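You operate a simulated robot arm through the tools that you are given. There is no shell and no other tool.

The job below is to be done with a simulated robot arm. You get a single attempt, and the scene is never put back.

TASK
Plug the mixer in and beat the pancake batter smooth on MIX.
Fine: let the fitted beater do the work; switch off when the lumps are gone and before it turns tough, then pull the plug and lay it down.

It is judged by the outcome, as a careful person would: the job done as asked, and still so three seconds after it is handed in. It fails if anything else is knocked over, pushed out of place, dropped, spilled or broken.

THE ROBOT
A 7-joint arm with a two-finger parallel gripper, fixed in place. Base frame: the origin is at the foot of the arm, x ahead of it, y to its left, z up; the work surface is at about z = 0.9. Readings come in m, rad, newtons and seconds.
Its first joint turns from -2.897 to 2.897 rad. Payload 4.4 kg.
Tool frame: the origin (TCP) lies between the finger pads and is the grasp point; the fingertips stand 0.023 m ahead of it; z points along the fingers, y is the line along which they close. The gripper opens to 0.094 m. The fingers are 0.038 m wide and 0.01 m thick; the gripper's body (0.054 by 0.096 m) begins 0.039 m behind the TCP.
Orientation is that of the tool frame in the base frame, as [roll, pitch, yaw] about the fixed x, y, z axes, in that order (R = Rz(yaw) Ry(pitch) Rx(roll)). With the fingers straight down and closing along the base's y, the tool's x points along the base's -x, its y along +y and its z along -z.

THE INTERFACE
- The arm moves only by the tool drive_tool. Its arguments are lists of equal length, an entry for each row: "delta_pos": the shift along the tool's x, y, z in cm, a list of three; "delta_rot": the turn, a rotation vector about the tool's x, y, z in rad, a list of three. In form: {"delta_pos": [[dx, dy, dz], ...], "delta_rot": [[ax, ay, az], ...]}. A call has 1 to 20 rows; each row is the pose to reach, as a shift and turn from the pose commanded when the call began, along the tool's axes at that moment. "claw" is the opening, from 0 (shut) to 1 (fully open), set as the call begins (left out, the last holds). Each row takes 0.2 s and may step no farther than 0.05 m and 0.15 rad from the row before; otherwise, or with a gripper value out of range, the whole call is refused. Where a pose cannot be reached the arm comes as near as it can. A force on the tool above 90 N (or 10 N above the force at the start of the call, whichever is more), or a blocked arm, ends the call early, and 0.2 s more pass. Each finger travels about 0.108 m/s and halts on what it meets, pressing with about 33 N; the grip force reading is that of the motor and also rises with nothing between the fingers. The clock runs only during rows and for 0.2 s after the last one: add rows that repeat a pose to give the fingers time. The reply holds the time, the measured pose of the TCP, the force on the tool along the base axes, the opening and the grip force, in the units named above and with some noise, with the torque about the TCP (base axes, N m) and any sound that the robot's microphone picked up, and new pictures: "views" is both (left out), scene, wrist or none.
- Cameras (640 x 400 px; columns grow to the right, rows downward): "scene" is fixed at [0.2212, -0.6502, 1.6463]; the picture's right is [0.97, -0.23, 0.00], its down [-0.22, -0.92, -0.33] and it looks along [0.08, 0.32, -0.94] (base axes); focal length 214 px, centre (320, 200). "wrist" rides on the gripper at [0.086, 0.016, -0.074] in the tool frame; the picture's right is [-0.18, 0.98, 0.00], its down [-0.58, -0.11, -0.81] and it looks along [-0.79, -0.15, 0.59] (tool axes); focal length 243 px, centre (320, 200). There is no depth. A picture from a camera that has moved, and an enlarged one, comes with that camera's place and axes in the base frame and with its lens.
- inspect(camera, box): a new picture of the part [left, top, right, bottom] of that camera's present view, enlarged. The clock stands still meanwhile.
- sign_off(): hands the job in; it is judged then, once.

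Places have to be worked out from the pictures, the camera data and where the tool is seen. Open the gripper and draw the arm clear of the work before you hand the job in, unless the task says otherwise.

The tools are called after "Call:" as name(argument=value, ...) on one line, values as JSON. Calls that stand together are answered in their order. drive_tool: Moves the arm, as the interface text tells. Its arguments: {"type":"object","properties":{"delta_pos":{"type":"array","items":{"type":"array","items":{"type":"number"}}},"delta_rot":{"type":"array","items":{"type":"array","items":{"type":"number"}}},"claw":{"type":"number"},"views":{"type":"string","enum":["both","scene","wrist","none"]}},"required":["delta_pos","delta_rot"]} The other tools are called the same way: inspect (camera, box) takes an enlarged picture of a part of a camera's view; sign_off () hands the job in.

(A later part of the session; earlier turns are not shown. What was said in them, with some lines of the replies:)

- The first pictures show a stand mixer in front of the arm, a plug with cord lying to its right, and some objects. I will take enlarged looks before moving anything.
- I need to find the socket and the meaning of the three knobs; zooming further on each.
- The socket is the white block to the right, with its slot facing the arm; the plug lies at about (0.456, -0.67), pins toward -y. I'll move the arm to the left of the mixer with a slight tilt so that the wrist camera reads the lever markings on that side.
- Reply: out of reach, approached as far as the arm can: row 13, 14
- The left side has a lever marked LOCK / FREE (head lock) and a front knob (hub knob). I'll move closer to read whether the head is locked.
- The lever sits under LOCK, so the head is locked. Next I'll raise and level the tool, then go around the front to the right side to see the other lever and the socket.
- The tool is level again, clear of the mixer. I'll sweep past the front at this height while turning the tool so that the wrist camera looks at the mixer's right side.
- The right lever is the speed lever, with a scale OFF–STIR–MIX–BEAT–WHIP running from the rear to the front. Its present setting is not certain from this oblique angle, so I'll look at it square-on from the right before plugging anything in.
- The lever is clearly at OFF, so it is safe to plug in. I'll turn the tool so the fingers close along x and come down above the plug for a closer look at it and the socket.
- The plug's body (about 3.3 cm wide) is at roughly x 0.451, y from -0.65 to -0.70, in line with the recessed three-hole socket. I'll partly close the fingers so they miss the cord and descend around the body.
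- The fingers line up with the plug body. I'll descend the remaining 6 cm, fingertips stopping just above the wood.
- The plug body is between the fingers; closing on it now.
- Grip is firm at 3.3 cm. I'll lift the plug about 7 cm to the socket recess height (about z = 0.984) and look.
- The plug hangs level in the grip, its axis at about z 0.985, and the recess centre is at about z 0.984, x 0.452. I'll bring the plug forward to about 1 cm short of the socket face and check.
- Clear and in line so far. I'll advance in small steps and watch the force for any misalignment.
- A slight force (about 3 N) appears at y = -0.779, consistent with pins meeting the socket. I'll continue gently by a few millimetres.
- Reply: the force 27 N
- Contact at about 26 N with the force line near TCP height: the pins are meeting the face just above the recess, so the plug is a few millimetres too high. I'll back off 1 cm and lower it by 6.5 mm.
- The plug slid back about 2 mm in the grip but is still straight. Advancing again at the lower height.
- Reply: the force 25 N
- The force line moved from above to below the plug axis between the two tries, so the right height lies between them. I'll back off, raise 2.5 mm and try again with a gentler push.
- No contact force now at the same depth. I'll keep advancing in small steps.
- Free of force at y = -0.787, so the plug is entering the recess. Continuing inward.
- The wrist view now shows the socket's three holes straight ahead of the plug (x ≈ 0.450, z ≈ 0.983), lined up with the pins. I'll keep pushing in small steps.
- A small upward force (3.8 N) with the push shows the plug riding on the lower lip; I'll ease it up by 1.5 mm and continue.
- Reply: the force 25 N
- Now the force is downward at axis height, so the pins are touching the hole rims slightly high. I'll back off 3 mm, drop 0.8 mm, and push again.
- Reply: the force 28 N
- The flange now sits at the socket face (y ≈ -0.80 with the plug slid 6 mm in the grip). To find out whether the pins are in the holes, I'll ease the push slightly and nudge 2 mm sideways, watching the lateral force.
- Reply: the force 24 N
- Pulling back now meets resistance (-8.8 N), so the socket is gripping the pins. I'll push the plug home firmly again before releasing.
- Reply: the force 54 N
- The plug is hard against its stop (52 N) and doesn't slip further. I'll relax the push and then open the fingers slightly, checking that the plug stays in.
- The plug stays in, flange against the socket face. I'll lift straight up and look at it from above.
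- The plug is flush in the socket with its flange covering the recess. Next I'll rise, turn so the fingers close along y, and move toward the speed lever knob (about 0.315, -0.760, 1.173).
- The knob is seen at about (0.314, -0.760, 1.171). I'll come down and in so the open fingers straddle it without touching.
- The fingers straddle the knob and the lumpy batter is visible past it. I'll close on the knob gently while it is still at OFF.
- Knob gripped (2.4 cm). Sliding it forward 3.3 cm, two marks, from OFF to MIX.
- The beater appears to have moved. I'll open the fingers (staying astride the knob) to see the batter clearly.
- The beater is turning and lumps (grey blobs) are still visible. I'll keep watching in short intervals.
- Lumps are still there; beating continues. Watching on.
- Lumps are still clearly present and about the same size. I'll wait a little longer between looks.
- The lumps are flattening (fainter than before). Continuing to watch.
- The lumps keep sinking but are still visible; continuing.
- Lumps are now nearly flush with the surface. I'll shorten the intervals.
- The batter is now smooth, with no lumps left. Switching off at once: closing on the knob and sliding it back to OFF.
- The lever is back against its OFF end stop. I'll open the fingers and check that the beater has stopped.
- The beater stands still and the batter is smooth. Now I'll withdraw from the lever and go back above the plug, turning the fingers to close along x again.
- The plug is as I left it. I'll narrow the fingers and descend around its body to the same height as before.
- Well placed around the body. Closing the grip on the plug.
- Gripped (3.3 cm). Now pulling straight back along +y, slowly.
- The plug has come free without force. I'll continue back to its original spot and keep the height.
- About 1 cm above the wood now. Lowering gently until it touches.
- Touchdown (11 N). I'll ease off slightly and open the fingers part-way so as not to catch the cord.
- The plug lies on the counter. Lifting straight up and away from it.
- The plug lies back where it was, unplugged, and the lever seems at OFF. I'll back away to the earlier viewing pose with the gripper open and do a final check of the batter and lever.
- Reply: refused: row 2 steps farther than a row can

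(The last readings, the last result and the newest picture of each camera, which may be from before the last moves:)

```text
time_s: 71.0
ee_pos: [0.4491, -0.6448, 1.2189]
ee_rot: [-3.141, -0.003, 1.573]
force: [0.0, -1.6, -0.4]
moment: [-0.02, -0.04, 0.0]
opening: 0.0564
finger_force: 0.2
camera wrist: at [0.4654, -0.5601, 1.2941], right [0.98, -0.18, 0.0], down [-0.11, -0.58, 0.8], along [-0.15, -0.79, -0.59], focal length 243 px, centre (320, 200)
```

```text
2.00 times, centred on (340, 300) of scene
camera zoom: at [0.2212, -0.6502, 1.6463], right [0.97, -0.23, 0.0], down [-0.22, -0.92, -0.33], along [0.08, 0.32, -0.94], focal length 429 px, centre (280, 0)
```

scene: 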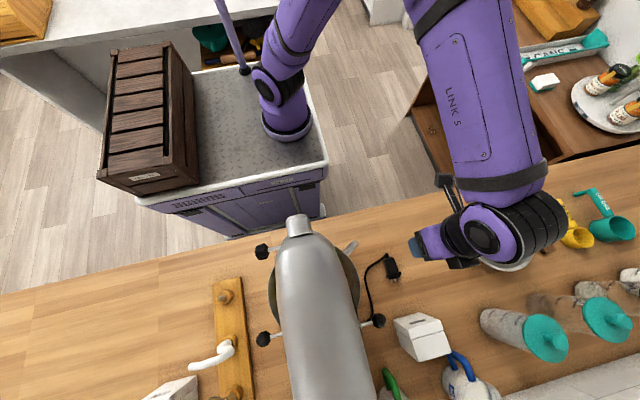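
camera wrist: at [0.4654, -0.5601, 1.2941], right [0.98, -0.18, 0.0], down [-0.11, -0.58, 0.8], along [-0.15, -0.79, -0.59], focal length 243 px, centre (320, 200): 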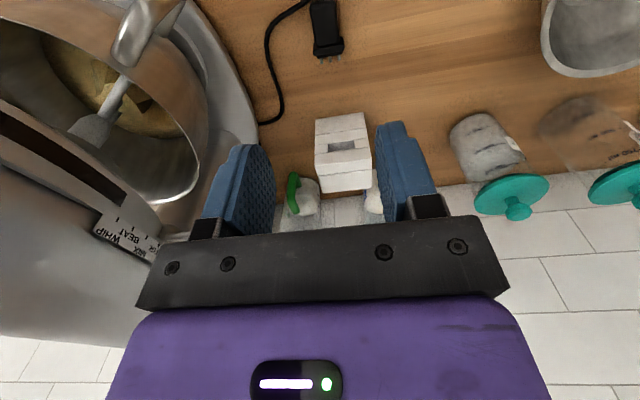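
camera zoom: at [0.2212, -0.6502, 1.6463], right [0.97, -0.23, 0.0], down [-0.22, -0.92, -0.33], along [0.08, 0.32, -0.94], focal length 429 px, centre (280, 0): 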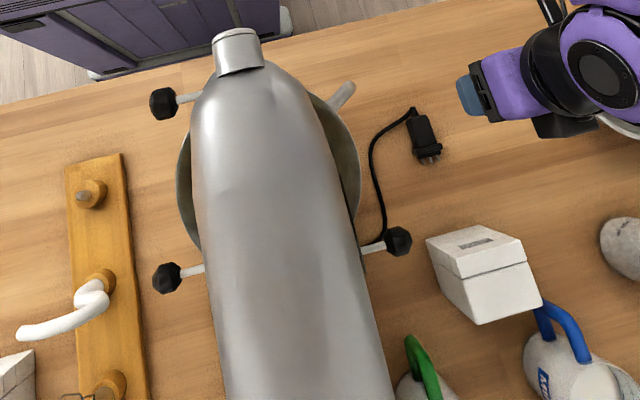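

The move was refused for one step being too long; I'll repeat it with shorter steps.

Call:
drive_tool(delta_pos=[[2, 0.4, -3], [4, 0.8, -6], [6, 1.2, -9], [8, 1.7, -12], [10, 2.2, -14.5], [12.2, 2.8, -16.5], [14.4, 3.3, -16.9], [14.4, 3.3, -16.9]], delta_rot=[[0, 0, 0.08], [0, 0, 0.16], [0, 0, 0.26], [0, 0, 0.36], [0, 0, 0.46], [0, 0, 0.55], [0, 0, 0.594], [0, 0, 0.594]], claw=1.0)

Call:
inspect(camera="wrist", box=[235, 110, 345, 200])

Call:
inspect(camera="wrist", box=[300, 170, 370, 230])

Call:
inspect(camera="wrist", box=[320, 30, 460, 150])

```text
time_s: 72.8
ee_pos: [0.4828, -0.5024, 1.3871]
ee_rot: [-3.14, -0.002, 0.977]
force: [-0.3, -0.2, 0.3]
moment: [-0.01, 0.01, 0.0]
opening: 0.0942
finger_force: 0.1
camera wrist: at [0.5448, -0.4403, 1.4633], right [0.71, -0.7, 0.0], down [-0.41, -0.42, 0.81], along [-0.57, -0.57, -0.59], focal length 243 px, centre (320, 200)
```

scene: 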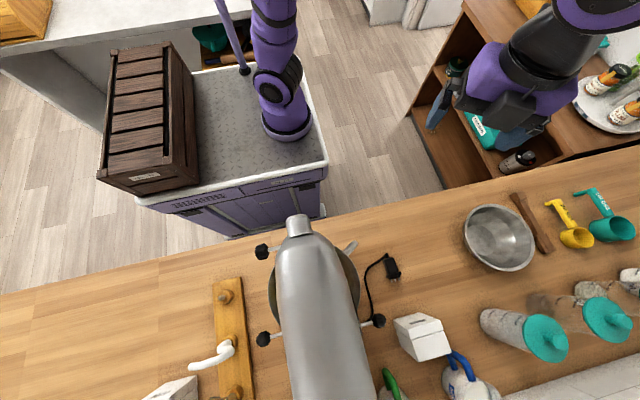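
wrist: 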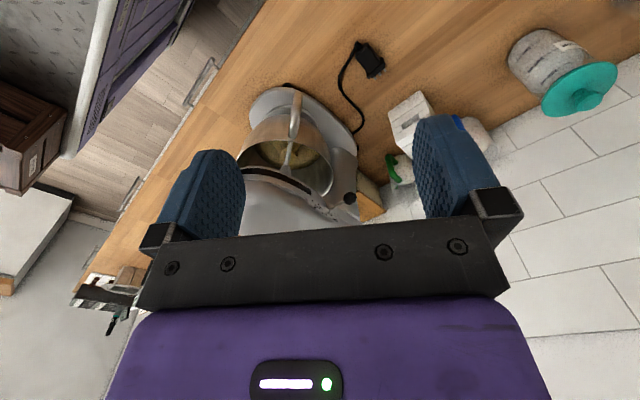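

```text
4.44 times, centred on (290, 155) of wrist
camera zoom: at [0.5448, -0.4403, 1.4633], right [0.71, -0.7, 0.0], down [-0.41, -0.42, 0.81], along [-0.57, -0.57, -0.59], focal length 1078 px, centre (453, 400)
```

zoom: 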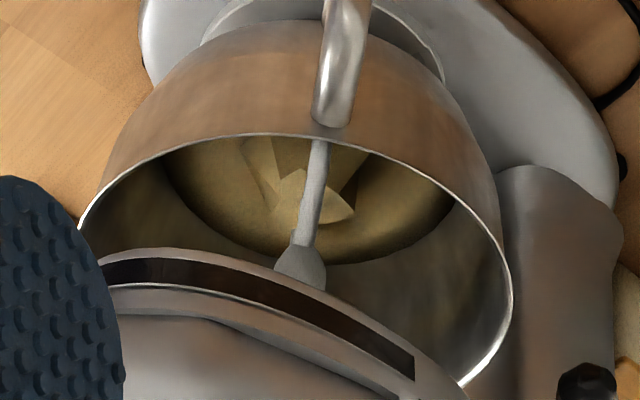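

```text
6.67 times, centred on (335, 200) of wrist
camera zoom: at [0.5448, -0.4403, 1.4633], right [0.71, -0.7, 0.0], down [-0.41, -0.42, 0.81], along [-0.57, -0.57, -0.59], focal length 1618 px, centre (220, 200)
```

zoom: 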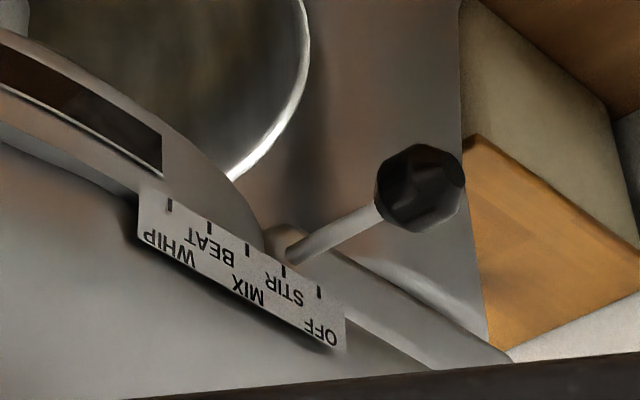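

```text
3.33 times, centred on (390, 90) of wrist
camera zoom: at [0.5448, -0.4403, 1.4633], right [0.71, -0.7, 0.0], down [-0.41, -0.42, 0.81], along [-0.57, -0.57, -0.59], focal length 809 px, centre (87, 567)
```

zoom: 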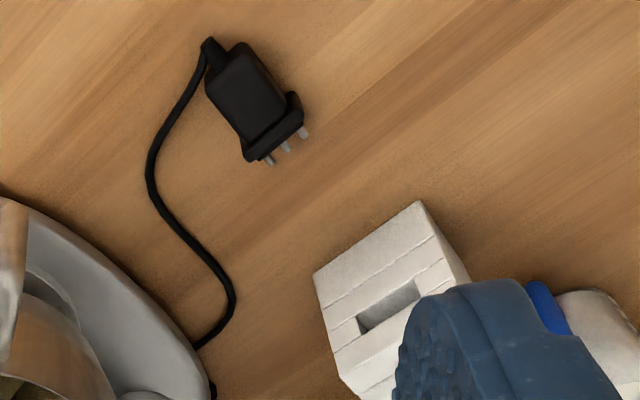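

Everything checks out: the batter is smooth, the lever is on OFF exactly as it was at first, and the plug is out and lying on the counter. The arm is clear with its gripper open, so I'm handing in the job.

Call:
sign_off()

```text
The job is handed in.
```

The job is done and handed in. I haven't seen the verdict.

- **Plug in:** I checked the speed lever was at OFF, then pushed the plug into the socket until its flange sat flush against the face. The first two tries met the socket face because the height was slightly off. The plug slid about 6 mm back in the grip, and the socket did not move.
- **Beat:** With the fitted beater and the head locked, I ran it on MIX for about 14 seconds, watching the lumps through the wrist camera. I switched off as soon as I saw none were left.
- **Texture:** I looked every second or two. The batter turned a deeper yellow in the same interval the lumps went. I took that as smooth, not tough, but I couldn't test the texture.
- **Switch off and unplug:** The lever is back at OFF and the beater has stopped. The plug came out easily and lies on the counter where it was at the start.

Nothing was knocked over or spilled as far as the final pictures show, and the arm ended clear of the work with its gripper open.
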